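You operate a simulated robot arm through the tools that you are given. There is no shell and no other tool. Be economical: measure what you need, move in short steps, check, and stop when the job is done.

You run a simulated robot arm. Do the job below in one go: nothing can be reset, and whatever is moved stays where it is left.

TASK
Take the felt pad and put it on the cream job tile. Then open the grey table left drawer, take the yellow stopper from the top of the grey table and put it in the inside of the grey table's left drawer and shut the drawer again. Then open the top white drawer, take the yellow cloth on the top of the grey table and put it away inside and shut the drawer again. Then take the film roll on the top of the beige drawer chest and put it away on the top shelf of the roll rack. Then take the black magnifier and leave it on the grid board. Do these in the order given. Set down upright: yellow stopper, film roll, black magnifier.

Only the result counts: the job must be done as asked and must still hold three seconds after the hand-in. Knocking over, shifting, dropping, spilling or breaking anything else fails it. A push-on lid holds only when it is set on centred and level and pressed home; a screw cap is set on level and turned clockwise until tight. Flat cloth is picked up by pressing the open fingertips on it (5 to 10 N) and closing them slowly along it; thin cloth reads only 2 to 8 mm in the jaws.

THE ROBOT
A 7-joint arm with a four-finger gripper on a trunk, on a base that drives. Base frame: it is fixed to the floor where the robot stands at the start and does not move with it; the origin is under the middle of the robot, x ahead of it, y to its left, z up; the surface under the hand at the start is at about z = 800. Lengths are in mm, angles in degrees, forces in N, time in s.
Its first joint turns from -69.0 to 172.0 degrees. Places, roughly: black magnifier (5x5x5 cm) [-12300, -1000, 900]; drawer [-3300, 900, 600]; felt pad (5x4x4 cm) [1000, 0, 800]; film roll [-12250, -1000, 1000]; grey table left drawer [700, 300, 700]; grid board (30x26x1 cm) [-8900, -2500, 800]; inside of the grey table's left drawer [800, 300, 600]; job tile [1000, 500, 750]; top shelf of the roll rack [-2200, -3200, 1400]; top white drawer [-3400, 800, 700]; yellow cloth (11x7x3 cm) [700, 300, 800]; yellow stopper (6x6x7 cm) [900, 300, 800]. Payload 3.67 kg.
The TCP is the grasp point between the finger pads, 28 mm short of the fingertips. In the tool frame z runs along the fingers and y along their closing line. Largest opening 112 mm; the body of the gripper starts 73 mm behind the TCP.
Orientation is that of the tool frame in the base frame, as a unit quaternion [x, y, z, w]. With the fingers straight down and closing along the base's y, the tool's x points along the base's -x, its y along +y and its z along -z.

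THE INTERFACE
- The arm moves only by the tool step_arm. Its argument "motion" is a list that holds one entry, the list of rows, each a list of 7 numbers: the closure, from 0 (fully open) to 1 (shut), then the shift along the tool's x, y, z in units of 50 mm (1.0 is 50 mm), then the turn, a rotation vector about the tool's x, y, z in units of 4 degrees (1.0 is 4 degrees). In form: [[[fingers, dx, dy, dz, rx, ry, rz], ...]]. A call has 1 to 10 rows; each row shifts and turns the commanded pose from where the row before left it, along the tool's axes as they then stand. A call with a number of a shift or a turn outside -1 to 1 is refused whole. Rows are played at 5 a second. More than 50 mm and 8.6 degrees between two rows, or a gripper value outside its range, and nothing of the call is played. A pose out of reach is approached as far as the arm can. The call stops where the force on the tool passes 40 N (or 10 N more than at its start, if that is more) or the arm is blocked; 0.2 s more then pass. The fingers move at their own pace and stop on an object; they squeeze with about 30 N. The grip force told is the motor's: it shows also when the fingers shut on nothing. Time passes only in rows, and 0.2 s behind the last, so rows that do not move let the fingers close. The reply holds the time, the measured pose of the TCP, the force on the tool along the base axes, the opening and the grip force, in the units named above and with some noise, with the torque about the TCP (base axes, N m) and any sound that the robot's microphone picked up.
- Cameras (640 x 400 px; columns grow to the right, rows downward): "scene" is now at [114.7, 38.1, 1524.9]; the picture's right is [0.53, -0.85, -0.00], its down [-0.66, -0.41, -0.63] and it looks along [0.54, 0.33, -0.78] (base axes); focal length 277 px, centre (320, 200). "wrist" rides on the gripper at [60, -18, -104] in the tool frame; the picture's right is [0.29, 0.96, 0.00], its down [-0.80, 0.24, -0.55] and it looks along [-0.53, 0.16, 0.83] (tool axes); focal length 234 px, centre (320, 200). There is no depth. A picture from a camera that has moved, and an enlarged one, comes with that camera's place and axes in the base frame and with its lens.
- get_image(camera): a new picture of that camera. It takes no simulated time.
- slide_trunk(by): slides the trunk up (or, below 0, down) by that many mm; the arm and the scene camera ride with it, the base frame stays. It gives what a move gives, with no picture.
- drive_base(legs): drives the robot by 1 to 6 legs, each [ahead, turn to the left] in mm and degrees, along the robot's own axes; the way and the turn of a leg run together, so that a leg with both is an arc; at most 1500 mm and 180 degrees a leg. The arm and the cameras ride along, it lands a little off, and it stops where it bumps. It gives what a move gives.
- pan_tilt(pan, tilt): turns the head with the scene camera to pan (to the left, within 86 degrees either way) and tilt (down, from -29 to 69), counted from straight ahead of the robot. It gives what a move gives.
- close_up(camera, box): a new picture of the part [left, top, right, bottom] of that camera's present view, enlarged. It takes no simulated time.
- sign_off(): hands the job in; it is judged then, once.

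Go step by step. Nothing tells you exact positions but the pictures and the camera data: compare them with the known pose of the tool, close in by small moves and look again before you grip or let go. The budget is 207 turns and 180 pictures, counting those below and the enlarged ones. Unless the task says otherwise, let go and move clear before handing in, and close with one line.

The tools are called after ">>>" as a command line: name --argument value ..., lists and objects as JSON in quotes. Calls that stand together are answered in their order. step_arm: Moves the arm, as the interface text tells. Its arguments: {"type":"object","properties":{"motion":{"type":"array"}},"required":["motion"]} The other tools are called the same way: slide_trunk (by) slides the trunk up or down; drive_base (legs) drives the base; pan_tilt (pan, tilt) turns the head that bears the scene camera; get_image (camera) takes a picture; close_up (camera, box) takes an enlarged picture of a part of a camera's view; sign_off () hands the job in.

At the start:

```text
t: 0.0
ee_pos: [634.8, 52.9, 1079.3]
tool_rot: [0.0, 1.0, 0.001, 0.0]
force: [0.5, 0.4, 0.0]
moment: [0.0, -0.01, 0.0]
gripper_width: 112.1
finger_force: 0.0
trunk travel left (down, up): [-675.0, 165.0]
robot x, y, heading: [-0.3, 0.4, -0.0]
head pan, tilt: [31.8, 51.0]
```

scene: 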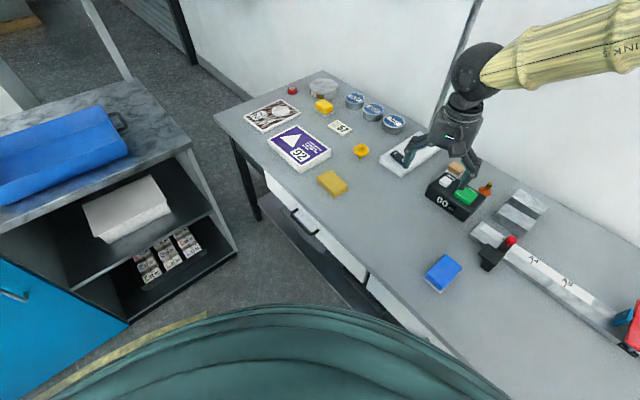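
wrist: 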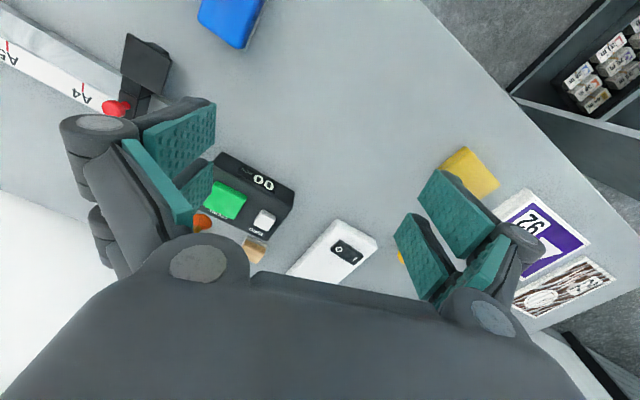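

I start with enlarged looks at the grey table to tell the objects apart.

>>> close_up --camera "scene" --box '[200, 60, 420, 200]'

>>> close_up --camera "scene" --box '[380, 110, 640, 300]'

>>> close_up --camera "scene" --box '[220, 150, 480, 350]'

```text
2.86 times, centred on (310, 130) of scene
camera zoom: at [114.7, 38.1, 1524.9], right [0.53, -0.85, 0.0], down [-0.66, -0.41, -0.63], along [0.54, 0.33, -0.78], focal length 792 px, centre (349, 400)
```

zoom: 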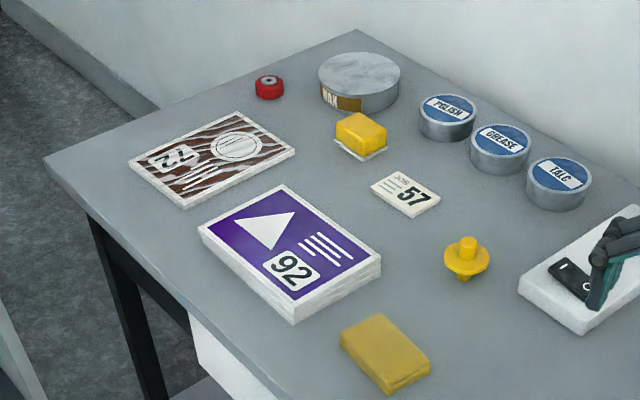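

```text
2.11 times, centred on (510, 205) of scene
camera zoom: at [114.7, 38.1, 1524.9], right [0.53, -0.85, 0.0], down [-0.66, -0.41, -0.63], along [0.54, 0.33, -0.78], focal length 584 px, centre (-80, 190)
```

zoom: 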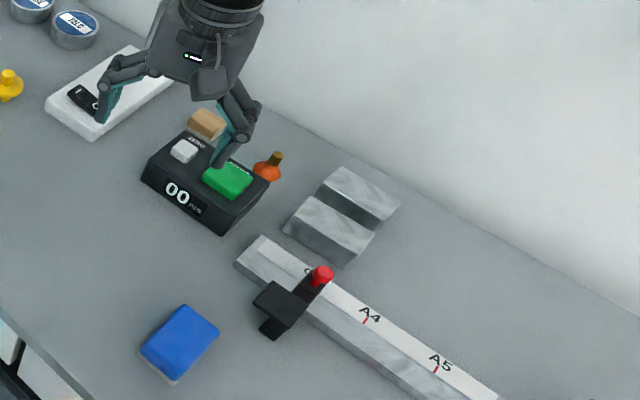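

```text
2.00 times, centred on (350, 250) of scene
camera zoom: at [114.7, 38.1, 1524.9], right [0.53, -0.85, 0.0], down [-0.66, -0.41, -0.63], along [0.54, 0.33, -0.78], focal length 555 px, centre (260, 100)
```

zoom: 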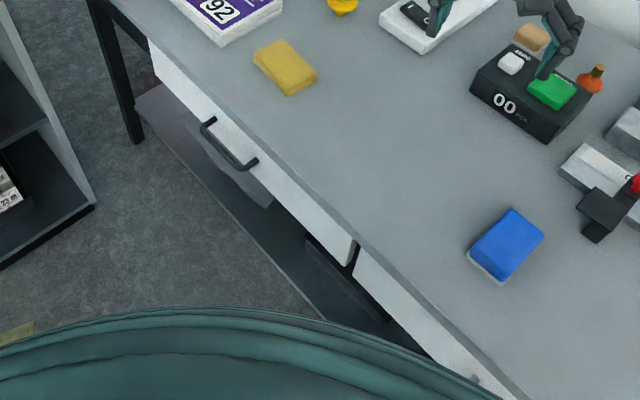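

The felt pad is the tan block at about (1012, -3), the job tile (JOB 57) at about (997, 482), the stopper near (893, 331) and the cloth near (692, 341). Both pad and tile are beyond reach, so I want to shift the base; I first look left and right.

>>> pan_tilt --pan 80 --tilt 45

>>> get_image --camera "scene"

>>> pan_tilt --pan 10 --tilt 65

>>> get_image --camera "scene"

```text
t: 1.2
ee_pos: [633.3, 53.5, 1079.5]
tool_rot: [0.0, 1.0, 0.0, 0.0]
force: [-0.1, 0.5, 0.4]
moment: [0.02, 0.03, -0.02]
gripper_width: 112.0
finger_force: 0.0
trunk travel left (down, up): [-675.0, 165.0]
robot x, y, heading: [0.5, -2.0, 0.2]
head pan, tilt: [80.0, 45.0]
```

```text
174 pictures are left
camera scene: at [64.2, 78.1, 1533.2], right [0.98, -0.17, 0.0], down [-0.12, -0.7, -0.71], along [0.12, 0.7, -0.71], focal length 277 px, centre (320, 200)
```

scene: 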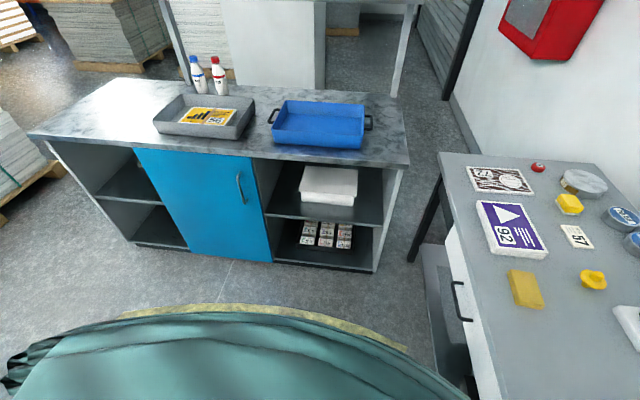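

```text
t: 2.6
ee_pos: [634.0, 52.6, 1080.7]
tool_rot: [0.001, 1.0, 0.0, 0.0]
force: [-0.6, 0.4, 0.1]
moment: [-0.03, -0.03, 0.0]
gripper_width: 111.9
finger_force: 0.1
trunk travel left (down, up): [-675.0, 165.0]
robot x, y, heading: [1.0, 3.4, 0.2]
head pan, tilt: [10.0, 65.0]
```

```text
173 pictures are left
camera scene: at [109.8, 8.7, 1508.1], right [0.17, -0.98, 0.0], down [-0.89, -0.16, -0.42], along [0.42, 0.07, -0.91], focal length 277 px, centre (320, 200)
```

scene: 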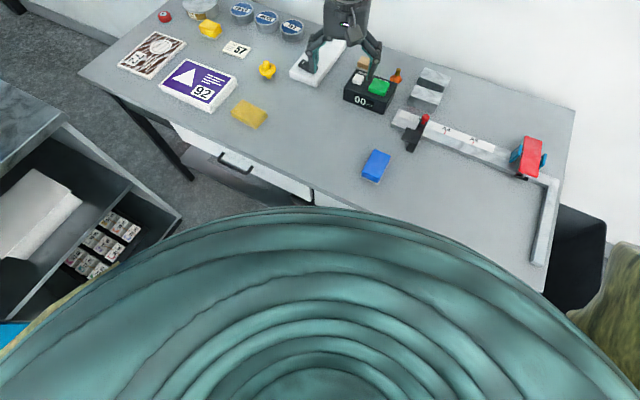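

The table is yawed about -16.5° against the robot. I drive to about (162, 370), facing the table squarely, which should bring pad and tile within reach.

>>> drive_base --legs '[[0, 66], [390, 0], [0, -82.5]]'

>>> pan_tilt --pan -5 --tilt 50

>>> get_image --camera "scene"

>>> get_image --camera "wrist"

```text
t: 11.4
ee_pos: [780.5, 218.2, 1080.2]
tool_rot: [0.145, 0.989, 0.0, 0.0]
force: [-0.7, -0.1, 0.9]
moment: [0.0, 0.05, 0.01]
gripper_width: 112.0
finger_force: 0.1
trunk travel left (down, up): [-675.0, 165.0]
robot x, y, heading: [158.7, 349.6, -16.6]
head pan, tilt: [10.0, 65.0]
```

```text
t: 12.1
ee_pos: [781.1, 217.8, 1079.6]
tool_rot: [0.146, 0.989, 0.0, 0.0]
force: [0.2, 0.8, -0.8]
moment: [0.02, -0.01, 0.01]
gripper_width: 111.8
finger_force: 0.0
trunk travel left (down, up): [-675.0, 165.0]
robot x, y, heading: [158.0, 350.3, -16.7]
head pan, tilt: [-5.0, 50.0]
```

```text
172 pictures are left
camera scene: at [278.0, 304.6, 1526.2], right [-0.37, -0.93, 0.0], down [-0.71, 0.28, -0.64], along [0.6, -0.24, -0.77], focal length 277 px, centre (320, 200)
```

scene: 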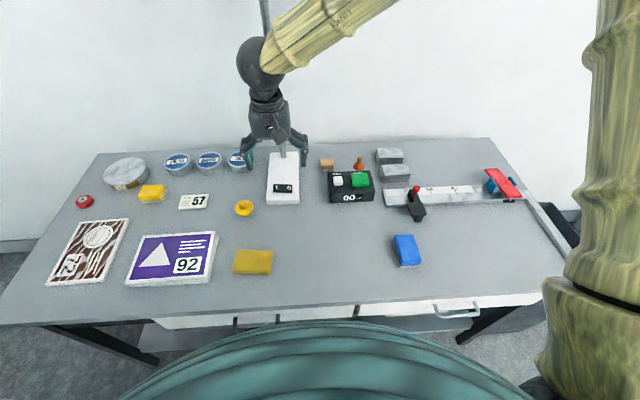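

```text
171 pictures are left
camera wrist: at [718.9, 216.6, 1184.5], right [0.0, 1.0, 0.0], down [0.83, 0.0, 0.55], along [0.55, 0.0, -0.83], focal length 234 px, centre (320, 200)
```

wrist: 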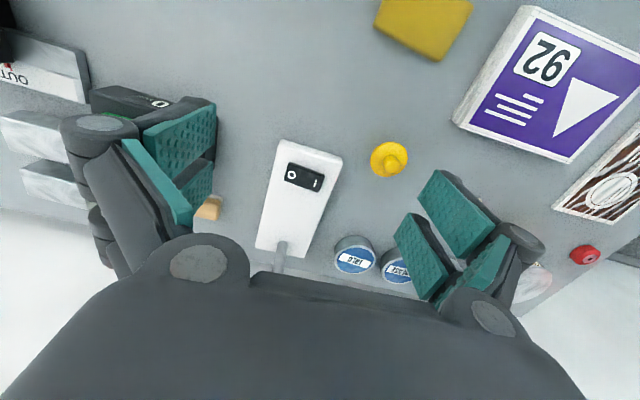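

I am now squarely in front of the table. I enlarge the pad and the tile region for better positions.

>>> close_up --camera "scene" --box '[260, 135, 420, 235]'

>>> close_up --camera "scene" --box '[100, 140, 300, 280]'

```text
4.00 times, centred on (340, 185) of scene
camera zoom: at [278.0, 304.6, 1526.2], right [-0.37, -0.93, 0.0], down [-0.71, 0.28, -0.64], along [0.6, -0.24, -0.77], focal length 1109 px, centre (240, 260)
```

zoom: 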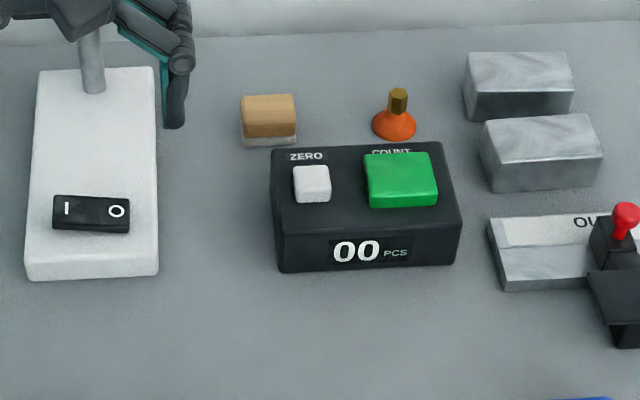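

```text
2.86 times, centred on (200, 210) of scene
camera zoom: at [278.0, 304.6, 1526.2], right [-0.37, -0.93, 0.0], down [-0.71, 0.28, -0.64], along [0.6, -0.24, -0.77], focal length 792 px, centre (663, 171)
```

zoom: 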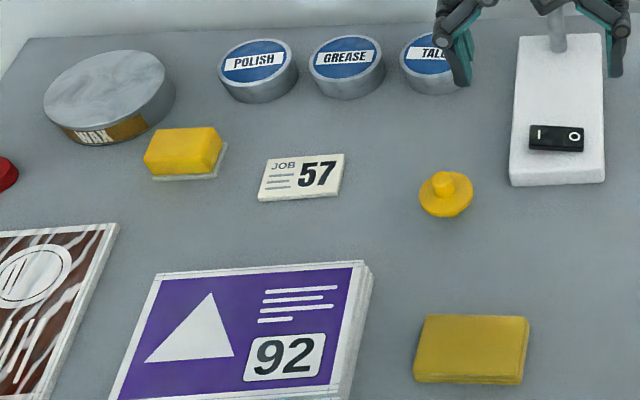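

Pad centre looks to be about (976, -2), top near z 832. I move above it with fingers at about z 920 and check through the wrist camera.

>>> step_arm --motion '[[[0, -1, -0.62, 0, 0, 0, 0], [0, -1, -0.62, 0, 0, 0, 0], [0, -1, -0.62, 0, 0, 0, 0], [0, -1, -0.62, 0, 0, 0, 0], [0, -1, -0.62, 0, 0, 0, 0], [0, 0, 0, 1, 0, 0, 0], [0, 0, 0, 1, 0, 0, 0], [0, 0, 0, 1, 0, 0, 0], [0, 0, 0, 0, 0, 0, 0]]]'

>>> get_image --camera "wrist"

>>> get_image --camera "scene"

```text
refused: row 1 steps farther than a row can; nothing moved
```

```text
168 pictures are left
camera wrist: at [718.9, 216.6, 1184.5], right [0.0, 1.0, 0.0], down [0.83, 0.0, 0.55], along [0.55, 0.0, -0.83], focal length 234 px, centre (320, 200)
```

wrist: 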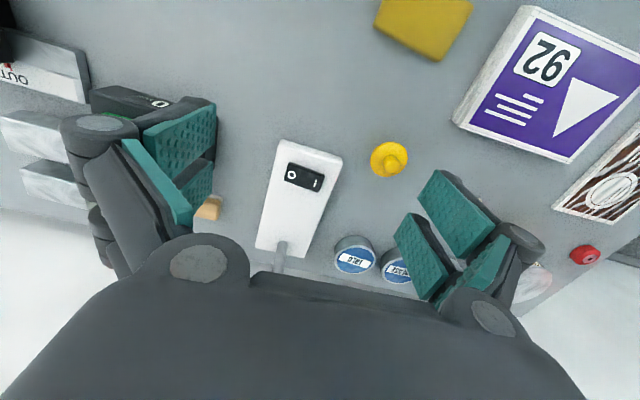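

```text
167 pictures are left
camera scene: at [278.0, 304.6, 1526.2], right [-0.37, -0.93, 0.0], down [-0.71, 0.28, -0.64], along [0.6, -0.24, -0.77], focal length 277 px, centre (320, 200)
```

scene: 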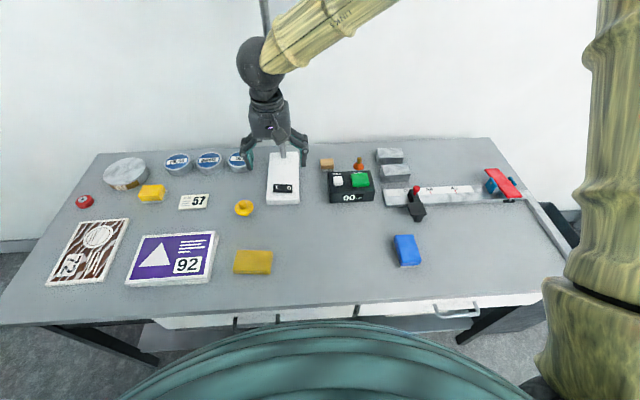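

The combined shift per row may not exceed 50 mm; I repeat it with smaller rows, sideways first to stay off the pole.

>>> step_arm --motion '[[[0, 0, -1, 0, 0, 0, 0], [0, 0, -1, 0, 0, 0, 0], [0, 0, -1, 0, 0, 0, 0], [0, -1, 0, 0, 0, 0, 0], [0, -1, 0, 0, 0, 0, 0], [0, -1, 0, 0, 0, 0, 0], [0, -1, 0, 0, 0, 0, 0], [0, -0.8, 0, 0.5, 0, 0, 0], [0, 0, 0, 1, 0, 0, 0], [0, 0, 0, 1, 0, 0, 0]]]'

>>> get_image --camera "wrist"

>>> get_image --camera "scene"

```text
t: 14.3
ee_pos: [967.9, 5.0, 953.4]
tool_rot: [0.145, 0.989, 0.001, -0.001]
force: [-0.1, -0.5, 0.0]
moment: [0.01, 0.03, 0.01]
gripper_width: 112.1
finger_force: 0.0
trunk travel left (down, up): [-675.0, 165.0]
robot x, y, heading: [160.2, 349.6, -16.7]
head pan, tilt: [-5.0, 50.0]
```

```text
166 pictures are left
camera wrist: at [905.0, 3.3, 1059.0], right [0.0, 1.0, 0.0], down [0.83, 0.0, 0.55], along [0.55, 0.0, -0.83], focal length 234 px, centre (320, 200)
```

wrist: 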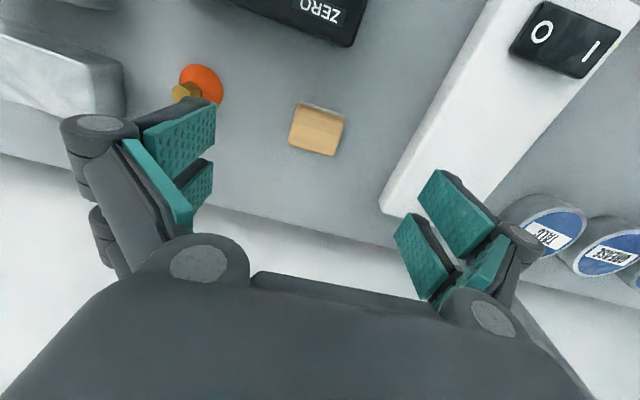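

```text
165 pictures are left
camera scene: at [279.8, 303.4, 1526.2], right [-0.37, -0.93, 0.0], down [-0.71, 0.28, -0.64], along [0.6, -0.24, -0.77], focal length 277 px, centre (320, 200)
```

scene: 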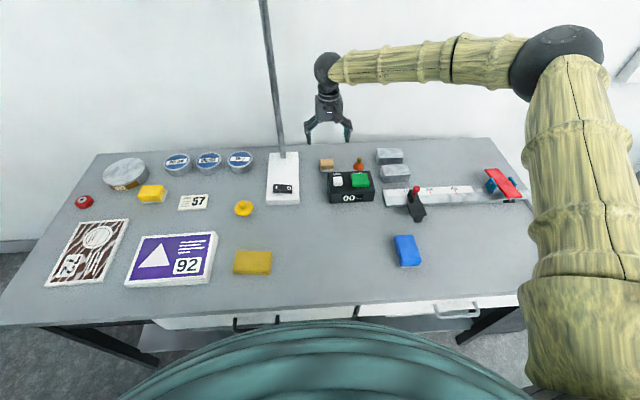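

The wrist view puts the pad at about (977, -1), aligned with the jaws. I descend in two stages.

>>> step_arm --motion '[[[0, -0.2, -0.06, 0.5, 0, 0, 0], [0, 0, 0, 0.8, 0, 0, 0], [0, 0, 0, 0.6, 0, 0, 0], [0, 0, 0, 0.3, 0, 0, 0], [0, 0, 0, 0, 0, 0, 0]]]'

>>> get_image --camera "wrist"

>>> close_up --camera "scene" --box '[260, 95, 420, 195]'

```text
t: 15.5
ee_pos: [976.0, -1.3, 845.0]
tool_rot: [0.145, 0.989, 0.0, -0.001]
force: [0.3, 0.9, -0.3]
moment: [-0.02, 0.0, 0.01]
gripper_width: 111.9
finger_force: 0.1
trunk travel left (down, up): [-675.0, 165.0]
robot x, y, heading: [157.0, 352.7, -16.9]
head pan, tilt: [-5.0, 50.0]
```

```text
164 pictures are left
camera wrist: at [913.3, -3.1, 949.8], right [0.0, 1.0, 0.0], down [0.83, 0.0, 0.55], along [0.55, 0.0, -0.83], focal length 234 px, centre (320, 200)
```

wrist: 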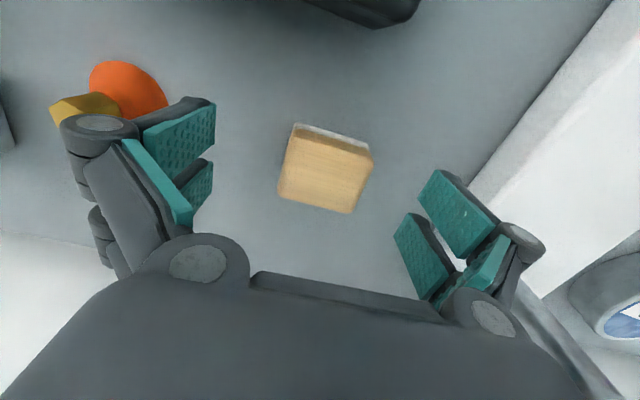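

```text
4.00 times, centred on (340, 145) of scene
camera zoom: at [278.1, 304.5, 1526.2], right [-0.37, -0.93, 0.0], down [-0.71, 0.28, -0.64], along [0.6, -0.24, -0.77], focal length 1109 px, centre (240, 420)
```

zoom: 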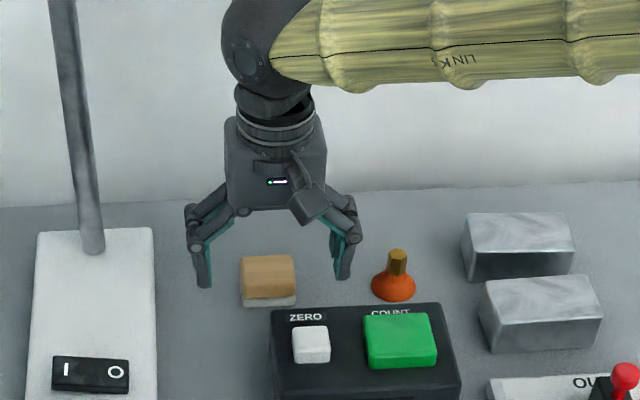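

Aligned. I lower 10 mm and close.

>>> step_arm --motion '[[[0, 0.06, 0, 0.12, 0, 0, 0], [0, 0, 0, 0.12, 0, 0, 0], [0.6, 0, 0, 0, 0, 0, 0], [1, 0, 0, 0, 0, 0, 0], [1, 0, 0, 0, 0, 0, 0], [1, 0, 0, 0, 0, 0, 0]]]'

>>> get_image --camera "wrist"

```text
t: 16.9
ee_pos: [974.0, -0.0, 832.8]
tool_rot: [0.145, 0.989, 0.0, 0.001]
force: [1.1, 0.4, 2.0]
moment: [0.08, -0.03, 0.0]
gripper_width: 49.7
finger_force: 30.3
trunk travel left (down, up): [-675.0, 165.0]
robot x, y, heading: [157.7, 351.6, -16.6]
head pan, tilt: [-5.0, 50.0]
```

```text
162 pictures are left
camera wrist: at [911.1, -1.6, 937.8], right [0.0, 1.0, 0.0], down [0.83, 0.0, 0.55], along [0.55, 0.0, -0.83], focal length 234 px, centre (320, 200)
```

wrist: 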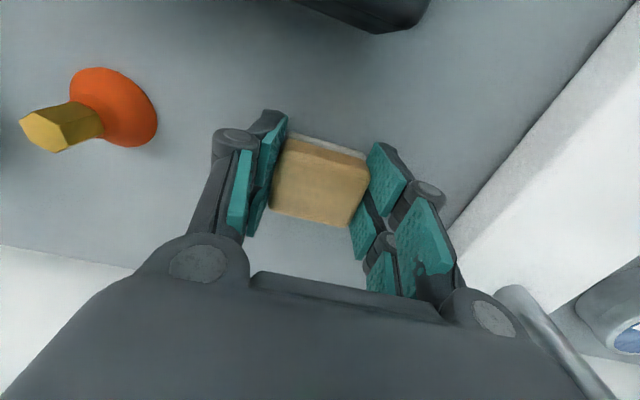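

Gripped at 50 mm. I lift, back off from the lamp pole, and travel to above the job tile at about (990, 478).

>>> step_arm --motion '[[[1, 0, 0, -0.6, 0, 0, 0], [1, 0, 0, -1, 0, 0, 0], [1, 0, 0, -1, 0, 0, 0], [1, 1, 0, 0, 0, 0, 0], [1, 1, 0, 0, 0, 0, 0], [1, 1, 0, 0, 0, 0, 0], [1, 0, 1, 0, 0, 0, 0], [1, 0, 1, 0, 0, 0, 0], [1, 0, 1, 0, 0, 0, 0], [1, 0, 1, 0, 0, 0, 0]]]'

>>> step_arm --motion '[[[1, 0, 1, 0, 0, 0, 0], [1, 0, 1, 0, 0, 0, 0], [1, 0, 1, 0, 0, 0, 0], [1, 0, 1, 0, 0, 0, 0], [1, 0, 1, 0, 0, 0, 0], [1, -0.5, 0.24, 0, 0, 0, 0], [1, 0, 0, 0, 0, 0, 0]]]'

>>> get_image --camera "wrist"

>>> close_up --camera "scene" --box '[100, 100, 300, 240]'

```text
t: 19.1
ee_pos: [887.8, 236.5, 962.5]
tool_rot: [0.146, 0.989, 0.0, 0.001]
force: [-0.7, 1.1, -0.7]
moment: [-0.04, 0.03, 0.0]
gripper_width: 49.5
finger_force: 29.3
trunk travel left (down, up): [-675.0, 165.0]
robot x, y, heading: [158.9, 352.3, -16.7]
head pan, tilt: [-5.0, 50.0]
```

```text
t: 20.7
ee_pos: [986.0, 480.2, 962.4]
tool_rot: [0.145, 0.989, 0.0, 0.0]
force: [0.1, 0.1, -1.0]
moment: [-0.03, 0.02, 0.03]
gripper_width: 49.7
finger_force: 29.9
trunk travel left (down, up): [-675.0, 165.0]
robot x, y, heading: [159.0, 347.5, -16.6]
head pan, tilt: [-5.0, 50.0]
```

```text
161 pictures are left
camera wrist: at [924.8, 479.6, 1066.0], right [0.0, 1.0, 0.0], down [0.83, 0.0, 0.55], along [0.55, 0.0, -0.83], focal length 234 px, centre (320, 200)
```

wrist: 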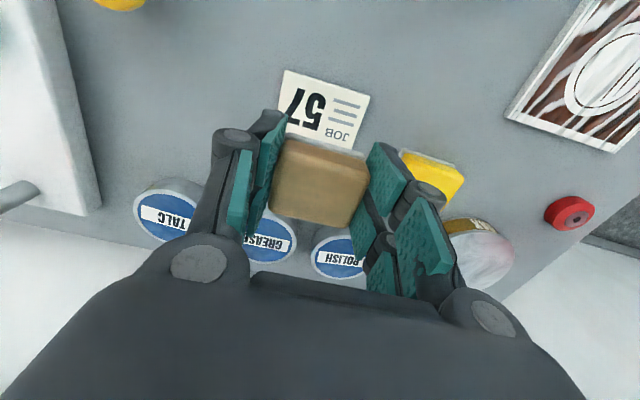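

```text
2.86 times, centred on (200, 170) of scene
camera zoom: at [277.7, 305.3, 1526.3], right [-0.37, -0.93, 0.0], down [-0.71, 0.28, -0.64], along [0.6, -0.24, -0.77], focal length 792 px, centre (663, 286)
```

zoom: 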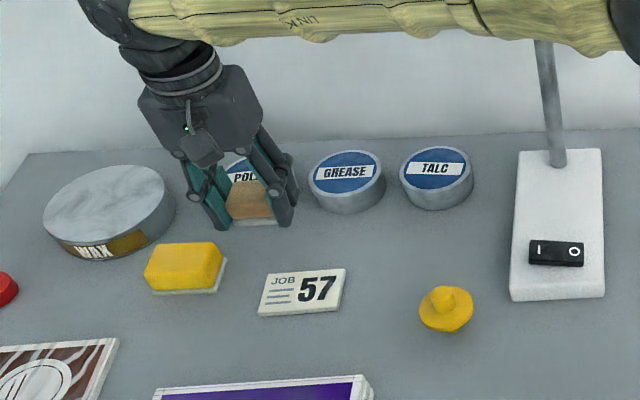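

Tile centre is about (985, 479) and the pad hangs over it. I descend to just above.

>>> step_arm --motion '[[[1, 0, 0, 0.8, 0, 0, 0], [1, 0, 0, 0.8, 0, 0, 0], [1, 0, 0, 0.7, 0, 0, 0], [1, 0, 0, 0, 0, 0, 0]]]'

>>> get_image --camera "wrist"

>>> close_up --camera "scene" --box '[120, 140, 280, 240]'

```text
t: 21.7
ee_pos: [988.1, 480.0, 848.0]
tool_rot: [0.145, 0.989, 0.0, 0.0]
force: [-0.2, -1.3, -0.8]
moment: [-0.01, 0.01, 0.01]
gripper_width: 49.8
finger_force: 30.2
trunk travel left (down, up): [-675.0, 165.0]
robot x, y, heading: [161.6, 346.4, -16.5]
head pan, tilt: [-5.0, 50.0]
```

```text
159 pictures are left
camera wrist: at [924.9, 478.1, 953.1], right [0.0, 1.0, 0.0], down [0.83, 0.0, 0.55], along [0.55, 0.0, -0.83], focal length 234 px, centre (320, 200)
```

wrist: 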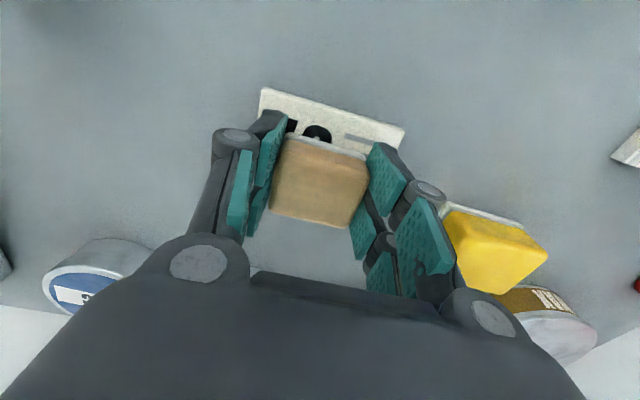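

```text
4.00 times, centred on (200, 190) of scene
camera zoom: at [277.5, 304.7, 1526.3], right [-0.37, -0.93, 0.0], down [-0.71, 0.28, -0.64], along [0.6, -0.24, -0.77], focal length 1109 px, centre (800, 240)
```

zoom: 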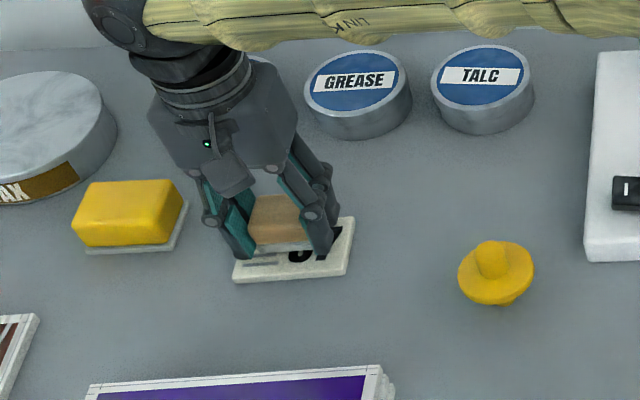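

Well placed over the tile. I lower in small steps to feel contact.

>>> step_arm --motion '[[[1, 0, 0, 0.14, 0, 0, 0], [1, 0, 0, 0.04, 0, 0, 0], [1, 0, 0, 0, 0, 0, 0]]]'

```text
t: 22.5
ee_pos: [987.2, 480.0, 841.7]
tool_rot: [0.145, 0.989, 0.0, 0.001]
force: [6.5, -1.4, 22.0]
moment: [-0.05, -0.17, 0.01]
gripper_width: 49.5
finger_force: 29.6
trunk travel left (down, up): [-675.0, 165.0]
robot x, y, heading: [158.4, 349.3, -16.6]
head pan, tilt: [-5.0, 50.0]
```

In contact. I open partly, lift clear, and look.

>>> step_arm --motion '[[[0.25, 0, 0, -0.03, 0, 0, 0], [0.25, 0, 0, 0, 0, 0, 0], [0.25, 0, 0, -0.5, 0, 0, 0], [0.25, 0, 0, -1, 0, 0, 0], [0, 0, 0, -1, 0, 0, 0], [0, 1, 0, 0, 0, 0, 0], [0, 0, 0, 0, 0, 0, 0]]]'

>>> get_image --camera "wrist"

>>> pan_tilt --pan -5 --tilt 69

>>> get_image --camera "scene"

```text
t: 24.1
ee_pos: [941.4, 492.9, 962.8]
tool_rot: [0.146, 0.989, 0.0, 0.0]
force: [0.4, -0.8, -0.1]
moment: [-0.01, 0.03, 0.02]
gripper_width: 112.1
finger_force: 0.0
trunk travel left (down, up): [-675.0, 165.0]
robot x, y, heading: [157.9, 346.0, -16.4]
head pan, tilt: [-5.0, 50.0]
```

```text
157 pictures are left
camera wrist: at [877.0, 492.1, 1067.5], right [0.0, 1.0, 0.0], down [0.83, 0.0, 0.55], along [0.55, 0.0, -0.83], focal length 234 px, centre (320, 200)
```

wrist: 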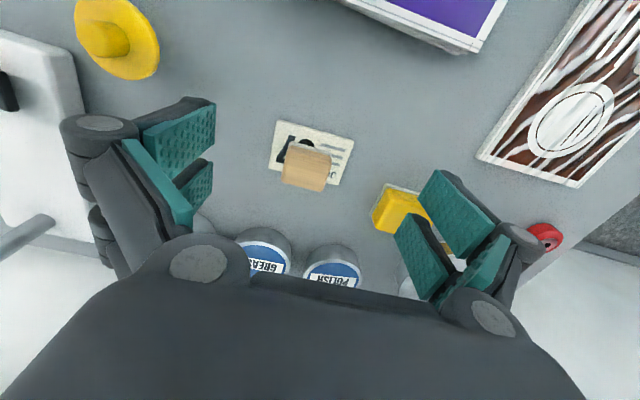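

```text
t: 25.0
ee_pos: [939.8, 493.9, 963.6]
tool_rot: [0.145, 0.989, 0.0, 0.0]
force: [0.9, -0.6, 0.8]
moment: [-0.01, 0.0, 0.02]
gripper_width: 112.0
finger_force: 0.1
trunk travel left (down, up): [-675.0, 165.0]
robot x, y, heading: [160.2, 351.5, -16.4]
head pan, tilt: [-5.0, 68.8]
```

```text
156 pictures are left
camera scene: at [258.7, 312.5, 1504.3], right [-0.37, -0.93, 0.0], down [-0.87, 0.34, -0.36], along [0.34, -0.13, -0.93], focal length 277 px, centre (320, 200)
```

scene: 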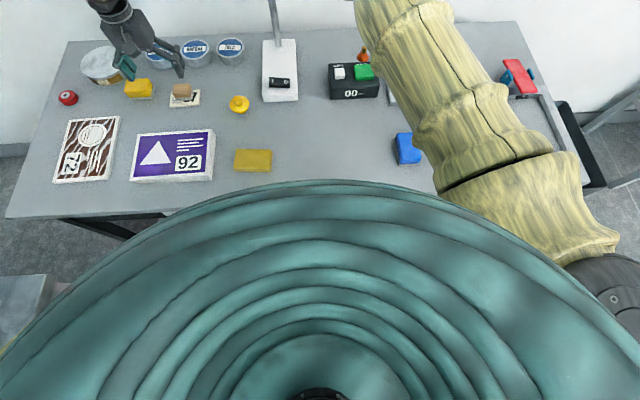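

The pad rests on the tile. For the drawer I need to stand to the right of it so it can slide out past me; I retract and raise the arm first, then drive back near the origin facing the table.

>>> step_arm --motion '[[[0, 0, 0, -1, 0, 0, 0], [0, 0, 0, -1, 0, 0, 0], [0, 1, 0, 0, 0, 0, 0], [0, 1, 0, 0, 0, 0, 0], [0, 1, 0, 0, 0, 0, 0], [0, 1, 0, 0, 0, 0, 0], [0, 1, 0, 0, 0, 0, 0], [0, 0, -1, 0, 0, 0, 0], [0, 0, -1, 0, 0, 0, 0], [0, 0, -1, 0, 0, 0, 0]]]'

>>> drive_base --legs '[[0, 86.5], [-382, 0], [0, -86.5]]'

>>> pan_tilt --pan 50 --tilt 50

>>> get_image --camera "scene"

```text
t: 27.2
ee_pos: [656.5, 421.0, 1066.3]
tool_rot: [0.144, 0.99, 0.002, 0.0]
force: [-0.1, -0.9, -0.1]
moment: [0.06, -0.02, 0.02]
gripper_width: 112.1
finger_force: 0.0
trunk travel left (down, up): [-675.0, 165.0]
robot x, y, heading: [159.7, 350.7, -16.4]
head pan, tilt: [-5.0, 68.8]
```

```text
t: 37.0
ee_pos: [535.6, 85.9, 1066.5]
tool_rot: [0.119, 0.993, 0.0, 0.0]
force: [0.2, 0.2, 0.2]
moment: [-0.05, 0.01, 0.04]
gripper_width: 112.0
finger_force: 0.1
trunk travel left (down, up): [-675.0, 165.0]
robot x, y, heading: [39.4, -11.1, -13.8]
head pan, tilt: [-5.0, 68.8]
```

```text
t: 38.2
ee_pos: [535.3, 84.1, 1066.5]
tool_rot: [0.119, 0.993, 0.0, 0.0]
force: [0.2, -0.5, 0.7]
moment: [-0.02, -0.03, 0.01]
gripper_width: 111.8
finger_force: 0.0
trunk travel left (down, up): [-675.0, 165.0]
robot x, y, heading: [40.7, -15.4, -13.6]
head pan, tilt: [50.0, 50.0]
```

```text
155 pictures are left
camera scene: at [151.4, 17.4, 1526.2], right [0.59, -0.81, 0.0], down [-0.62, -0.45, -0.64], along [0.52, 0.38, -0.77], focal length 277 px, centre (320, 200)
```

scene: 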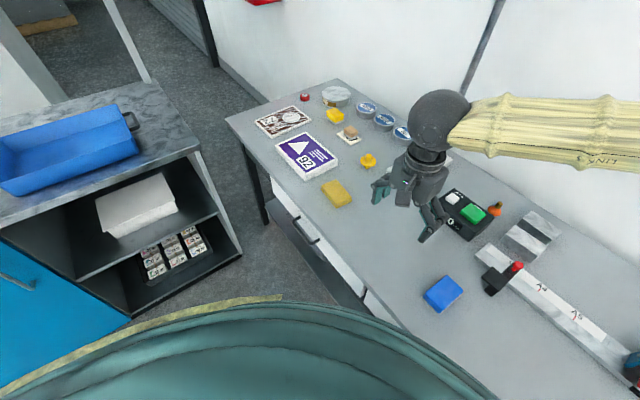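

Now I enlarge the drawer front to locate the handle and edges.

>>> close_up --camera "scene" --box '[240, 150, 420, 330]'

```text
2.22 times, centred on (330, 240) of scene
camera zoom: at [151.4, 17.4, 1526.2], right [0.59, -0.81, 0.0], down [-0.62, -0.45, -0.64], along [0.52, 0.38, -0.77], focal length 616 px, centre (298, 111)
```

zoom: 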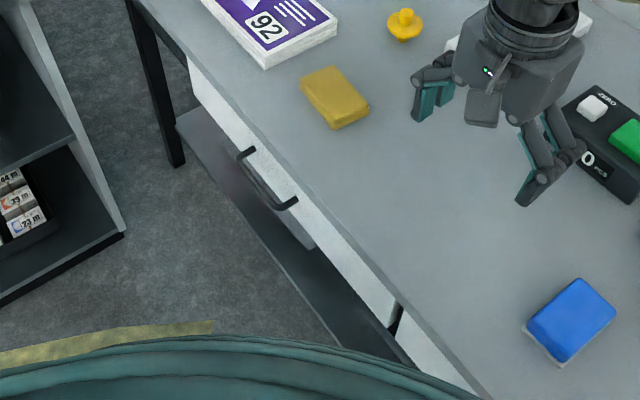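

The left drawer spans a wide front, so I will stand back, in front of its handle (about (-25, 550)), where it can come out about 200 mm and the stopper is still in reach.

>>> drive_base --legs '[[0, 110.3], [567, 0], [0, -113]]'

>>> pan_tilt --pan 0 --tilt 58

>>> get_image --camera "scene"

>>> get_image --camera "wrist"

```text
t: 50.8
ee_pos: [470.5, 611.7, 1065.7]
tool_rot: [0.147, 0.989, 0.0, 0.0]
force: [-0.4, 0.4, 0.9]
moment: [0.0, -0.01, -0.02]
gripper_width: 111.9
finger_force: 0.0
trunk travel left (down, up): [-675.0, 165.0]
robot x, y, heading: [-29.6, 540.8, -16.9]
head pan, tilt: [50.0, 50.0]
```

```text
t: 52.0
ee_pos: [470.5, 611.8, 1066.7]
tool_rot: [0.148, 0.989, 0.0, -0.001]
force: [0.7, 0.2, -0.1]
moment: [0.04, 0.0, -0.03]
gripper_width: 111.9
finger_force: 0.0
trunk travel left (down, up): [-675.0, 165.0]
robot x, y, heading: [-30.1, 539.2, -16.7]
head pan, tilt: [0.0, 58.0]
```

```text
153 pictures are left
camera scene: at [85.7, 503.4, 1516.0], right [-0.29, -0.96, 0.0], down [-0.81, 0.25, -0.53], along [0.51, -0.15, -0.85], focal length 277 px, centre (320, 200)
```

scene: 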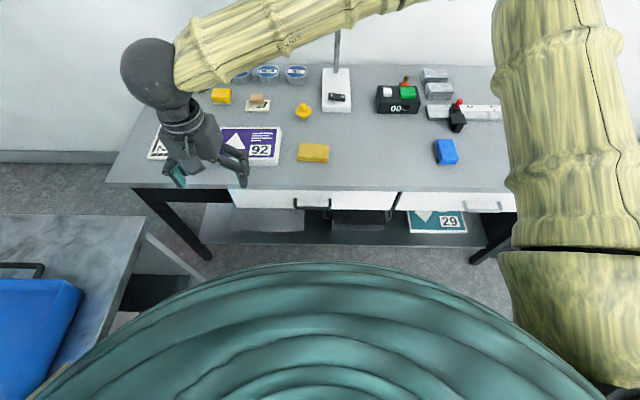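

```text
152 pictures are left
camera wrist: at [408.5, 610.6, 1171.0], right [0.0, 1.0, 0.0], down [0.83, 0.0, 0.55], along [0.55, 0.0, -0.83], focal length 234 px, centre (320, 200)
```

wrist: 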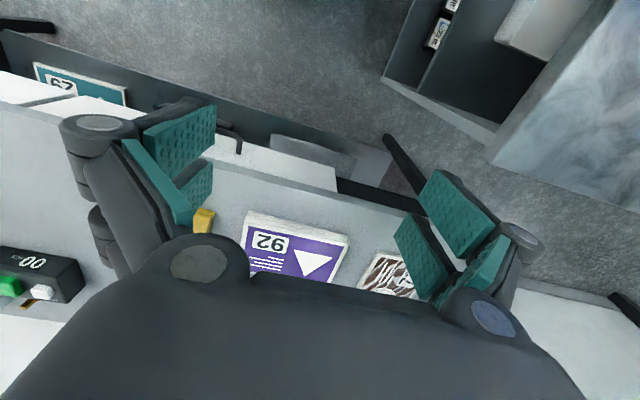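

The drawer and handle are now in view; I enlarge them.

>>> close_up --camera "scene" --box '[220, 160, 420, 260]'

```text
3.20 times, centred on (320, 210) of scene
camera zoom: at [85.7, 503.4, 1516.0], right [-0.29, -0.96, 0.0], down [-0.81, 0.25, -0.53], along [0.51, -0.15, -0.85], focal length 888 px, centre (320, 168)
```

zoom: 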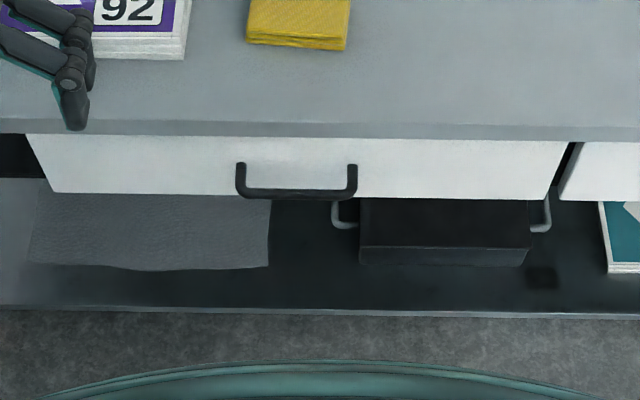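

Handle bar: about (538, 394, z 723), roughly 31 mm in front of the drawer face, along the table edge. I move over in front of it and begin turning the jaw 90°.

>>> step_arm --motion '[[[0, 0, -0.9, 0, 0, 0, 1], [0, 0, -0.9, 0, 0, 0, 1], [0, 0, -0.9, 0, 0, 0, 1], [0, 0, -0.9, 0, 0, 0, 1], [0, 0, 0, 0, 0, 0, 1], [0, 0, 0, 0, 0, 0, 1], [0, 0, 0, 0, 0, 0, 1], [0, 0, 0, 0, 0, 0, 1], [0, 0, 0, 0, 0, 0, 1], [0, 0, 0, 0, 0, 0, 1]]]'

>>> step_arm --motion '[[[0, 0, 0, 0, 0, 0, 1], [0, 0, 0, 0, 0, 0, 1], [0, 0, 0, 0, 0, 0, 1], [0, 0, 0, 0, 0, 0, 1], [0, 0, 0, 0, 0, 0, 1], [0, 0, 0, 0, 0, 0, 1], [0, 0, 0, 0, 0, 0, 1], [0, 0, 0, 0, 0, 0, 1], [0, 0, 0, 0, 0, 0, 1], [0, 0, 0, 0, 0, 0, 1]]]'

```text
t: 54.2
ee_pos: [401.8, 447.4, 1065.8]
tool_rot: [0.477, 0.879, -0.001, 0.0]
force: [-0.4, 0.3, 0.4]
moment: [0.0, -0.03, -0.02]
gripper_width: 112.1
finger_force: 0.0
trunk travel left (down, up): [-675.0, 165.0]
robot x, y, heading: [-25.7, 542.3, -17.1]
head pan, tilt: [0.0, 58.0]
```

```text
t: 56.4
ee_pos: [400.6, 446.5, 1065.8]
tool_rot: [0.749, 0.663, 0.0, 0.0]
force: [0.5, 0.5, 0.4]
moment: [0.0, 0.01, -0.01]
gripper_width: 112.4
finger_force: 0.0
trunk travel left (down, up): [-675.0, 165.0]
robot x, y, heading: [-29.3, 536.3, -17.1]
head pan, tilt: [0.0, 58.0]
```

>>> step_arm --motion '[[[0, 0, 0, 0, 0, 0, 0.9], [0, 0, 0, 0, 0, 0, 0.9], [0, 0, 0, 0, 0, 0, 0.85], [0.4, 0, 0, 0, -1, 0, 0], [0.4, 0, 0, 0, -1, 0, 0], [0.4, 0, 0, 0, -1, 0, 0], [0.4, 0, 0, 0, -1, 0, 0], [0.4, 0, 0, 0, -1, 0, 0], [0.4, 0, 0, 0, -1, 0, 0]]]'

>>> step_arm --motion '[[[0.4, 0, 0, 0, -1, 0, 0], [0.4, 0, 0, 0, -1, 0, 0], [0.5, 0, 0, 0, -1, 0, 0], [0.5, 0, 0, 0, -1, 0, 0], [0.6, 0, 0, 0, -1, 0, 0], [0.6, 0, 0, 0, 0, 0, 0]]]'

>>> get_image --camera "wrist"

>>> get_image --camera "scene"

```text
t: 58.4
ee_pos: [401.5, 448.0, 1065.8]
tool_rot: [0.789, 0.579, 0.122, 0.168]
force: [0.1, 0.6, 0.5]
moment: [-0.03, 0.01, 0.0]
gripper_width: 67.1
finger_force: 0.0
trunk travel left (down, up): [-675.0, 165.0]
robot x, y, heading: [-30.2, 539.6, -16.8]
head pan, tilt: [0.0, 58.0]
```

```text
t: 59.8
ee_pos: [440.9, 469.3, 1068.8]
tool_rot: [0.748, 0.548, 0.222, 0.301]
force: [-0.1, 0.1, -0.4]
moment: [0.0, -0.01, 0.01]
gripper_width: 44.8
finger_force: 0.1
out of reach, approached as far as the arm can: row 1, 2, 3, 4, 5
trunk travel left (down, up): [-675.0, 165.0]
robot x, y, heading: [-24.9, 540.2, -16.9]
head pan, tilt: [0.0, 58.0]
```

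```text
150 pictures are left
camera wrist: at [378.1, 550.5, 1132.2], right [0.74, 0.07, 0.67], down [-0.44, -0.7, 0.56], along [0.5, -0.71, -0.49], focal length 234 px, centre (320, 200)
```

wrist: 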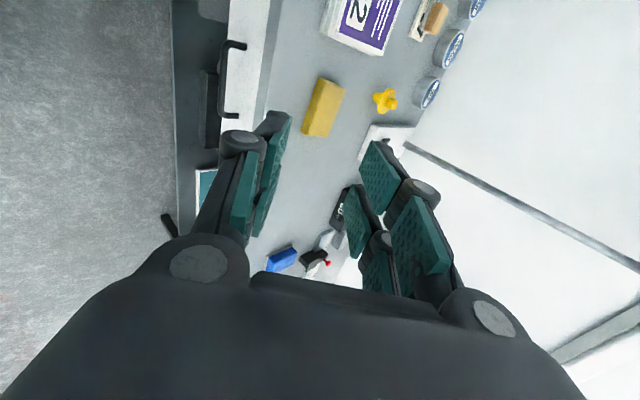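

```text
149 pictures are left
camera scene: at [85.4, 502.6, 1516.0], right [-0.29, -0.96, 0.0], down [-0.81, 0.25, -0.53], along [0.51, -0.15, -0.85], focal length 277 px, centre (320, 200)
```

scene: 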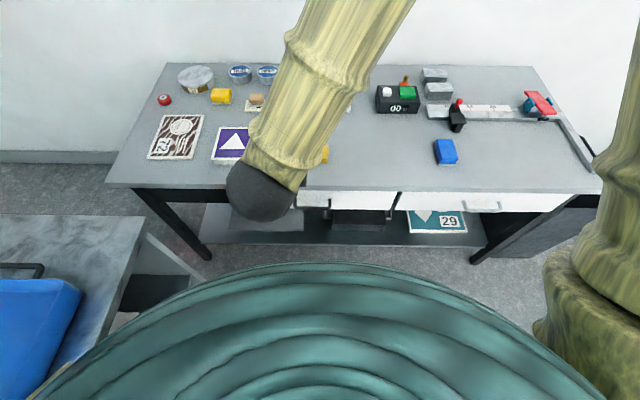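

The wrist view confirms the bar at about (537, 396, 723). I go down to a pre-grasp pose short of it with the jaw half closed.

>>> step_arm --motion '[[[0.7, -0.126, -0.455, 0.75, 0, 0, 0], [0.7, -0.126, -0.455, 0.75, 0, 0, 0], [0.7, -0.126, -0.455, 0.75, 0, 0, 0], [0.7, -0.126, -0.455, 0.75, 0, 0, 0], [0.7, 0, 0, 0, 0, 0, 0]]]'

>>> get_image --camera "wrist"

```text
t: 61.0
ee_pos: [468.6, 433.1, 896.9]
tool_rot: [0.748, 0.547, 0.222, 0.303]
force: [-0.8, 0.1, -1.2]
moment: [0.0, 0.03, 0.02]
gripper_width: 33.5
finger_force: 0.1
trunk travel left (down, up): [-675.0, 165.0]
robot x, y, heading: [-28.5, 539.9, -16.9]
head pan, tilt: [0.0, 58.0]
```

```text
148 pictures are left
camera wrist: at [405.7, 514.1, 960.0], right [0.74, 0.07, 0.67], down [-0.44, -0.7, 0.56], along [0.5, -0.71, -0.49], focal length 234 px, centre (320, 200)
```

wrist: 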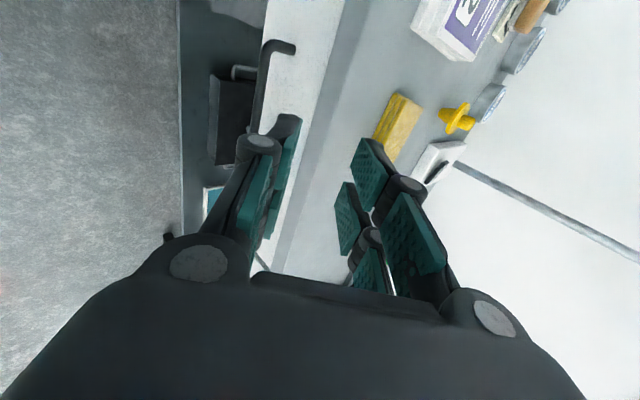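

>>> step_arm --motion '[[[0.7, -0.113, -0.437, 0.755, 0, 0, 0], [0.7, -0.113, -0.437, 0.755, 0, 0, 0], [0.7, -0.113, -0.437, 0.755, 0, 0, 0], [0.7, 0, 0, 0, 0, 0, 0]]]'

>>> get_image --camera "wrist"

>>> close_up --camera "scene" --box '[220, 160, 420, 260]'

```text
t: 62.0
ee_pos: [494.6, 409.4, 769.2]
tool_rot: [0.748, 0.549, 0.221, 0.302]
force: [0.3, 0.0, -0.1]
moment: [0.0, 0.01, -0.01]
gripper_width: 33.6
finger_force: 0.0
trunk travel left (down, up): [-675.0, 165.0]
robot x, y, heading: [-25.1, 540.3, -17.0]
head pan, tilt: [0.0, 58.0]
```

```text
147 pictures are left
camera wrist: at [432.0, 489.6, 832.6], right [0.74, 0.07, 0.67], down [-0.44, -0.7, 0.57], along [0.5, -0.71, -0.49], focal length 234 px, centre (320, 200)
```

wrist: 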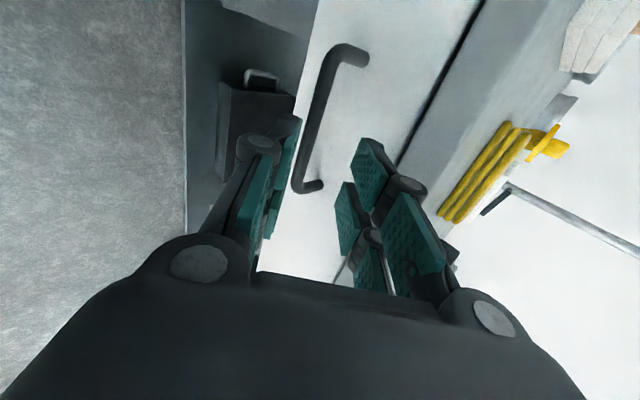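

```text
3.20 times, centred on (320, 210) of scene
camera zoom: at [84.7, 504.2, 1516.2], right [-0.29, -0.96, 0.0], down [-0.81, 0.25, -0.53], along [0.51, -0.15, -0.85], focal length 888 px, centre (320, 168)
```

zoom: 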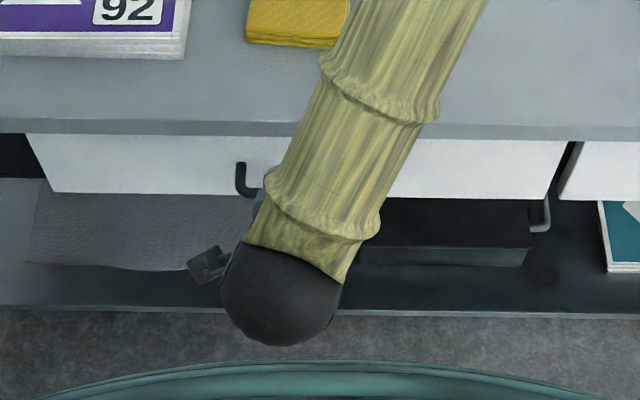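

The bar lies about 9 mm to the lower side of the jaw axis. I correct and come 30 mm closer.

>>> step_arm --motion '[[[0.7, 0, -0.18, 0, 0, 0, 0], [0.7, 0, 0, 0.3, 0, 0, 0], [0.7, 0, 0, 0.3, 0, 0, 0], [0.7, 0, 0, 0, 0, 0, 0]]]'

>>> get_image --camera "wrist"

```text
t: 63.0
ee_pos: [510.6, 403.8, 742.8]
tool_rot: [0.748, 0.548, 0.222, 0.302]
force: [0.4, -0.3, 0.4]
moment: [-0.01, 0.02, -0.01]
gripper_width: 33.7
finger_force: 0.1
trunk travel left (down, up): [-675.0, 165.0]
robot x, y, heading: [-24.9, 542.3, -16.6]
head pan, tilt: [0.0, 58.0]
```

```text
145 pictures are left
camera wrist: at [447.2, 484.9, 805.5], right [0.74, 0.07, 0.67], down [-0.44, -0.7, 0.56], along [0.5, -0.71, -0.49], focal length 234 px, centre (320, 200)
```

wrist: 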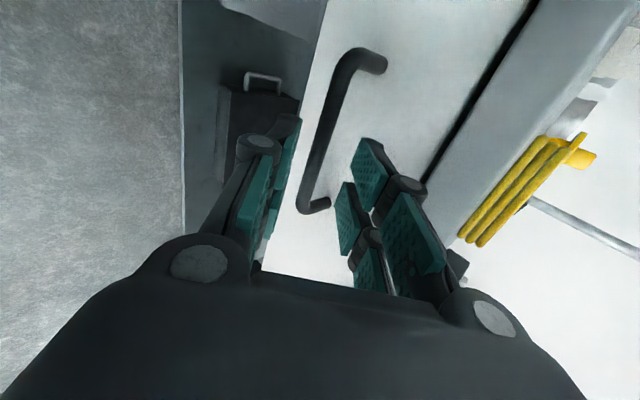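

I need the depth of the bar more exactly; I enlarge the wrist view.

>>> close_up --camera "wrist" --box '[230, 30, 430, 230]'

```text
2.00 times, centred on (330, 130) of wrist
camera zoom: at [447.2, 484.9, 805.5], right [0.74, 0.07, 0.67], down [-0.44, -0.7, 0.56], along [0.5, -0.71, -0.49], focal length 468 px, centre (300, 340)
```

zoom: 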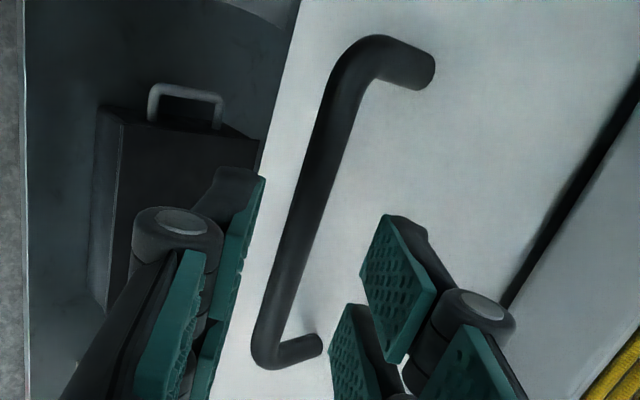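

Bar is farther than thought: about (554, 391, 696), 65 mm ahead of the TCP. I advance 35 mm with the jaw at ~26 mm and check.

>>> step_arm --motion '[[[0.76, 0, 0.03, 0.35, 0, 0, 0], [0.76, 0, 0, 0.35, 0, 0, 0], [0.76, 0, 0, 0, 0, 0, 0]]]'

>>> close_up --camera "wrist" --box '[230, 30, 430, 230]'

```text
t: 63.8
ee_pos: [534.3, 396.8, 718.1]
tool_rot: [0.748, 0.549, 0.222, 0.302]
force: [-0.1, -1.1, 0.3]
moment: [0.02, 0.04, 0.01]
gripper_width: 26.7
finger_force: 0.1
trunk travel left (down, up): [-675.0, 165.0]
robot x, y, heading: [-29.7, 541.4, -17.0]
head pan, tilt: [0.0, 58.0]
```

```text
2.00 times, centred on (330, 130) of wrist
camera zoom: at [471.4, 477.6, 781.3], right [0.74, 0.07, 0.67], down [-0.44, -0.7, 0.56], along [0.5, -0.71, -0.49], focal length 468 px, centre (300, 340)
```

zoom: 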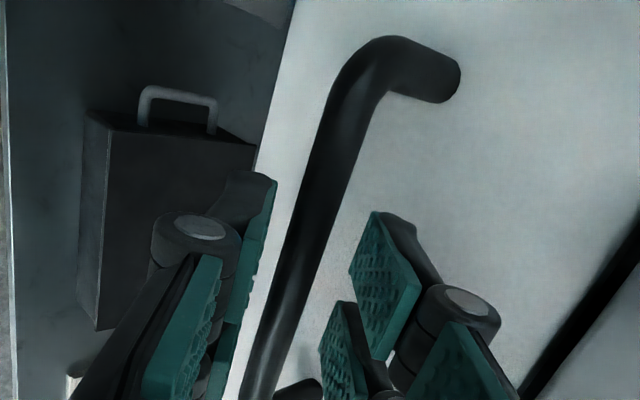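

The bar now runs between the fingertips. I advance 16 mm and close.

>>> step_arm --motion '[[[0.76, 0, 0, 0.16, 0, 0, 0], [0.76, 0, 0, 0.16, 0, 0, 0], [1, 0, 0, 0, 0, 0, 0], [1, 0, 0, 0, 0, 0, 0], [1, 0, 0, 0, 0, 0, 0]]]'

>>> close_up --camera "wrist" --box '[230, 30, 430, 230]'

```text
t: 65.0
ee_pos: [543.9, 392.9, 705.3]
tool_rot: [0.748, 0.549, 0.22, 0.301]
force: [-4.3, 2.2, -11.2]
moment: [1.01, -0.21, -1.57]
gripper_width: 11.2
finger_force: 45.1
trunk travel left (down, up): [-675.0, 165.0]
robot x, y, heading: [-27.4, 541.0, -17.0]
head pan, tilt: [0.0, 58.0]
```

```text
2.00 times, centred on (330, 130) of wrist
camera zoom: at [481.3, 474.1, 769.3], right [0.74, 0.07, 0.66], down [-0.44, -0.7, 0.57], along [0.5, -0.71, -0.49], focal length 468 px, centre (300, 340)
```

zoom: 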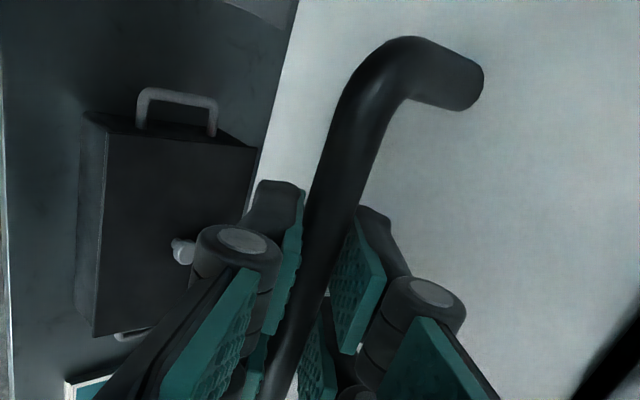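

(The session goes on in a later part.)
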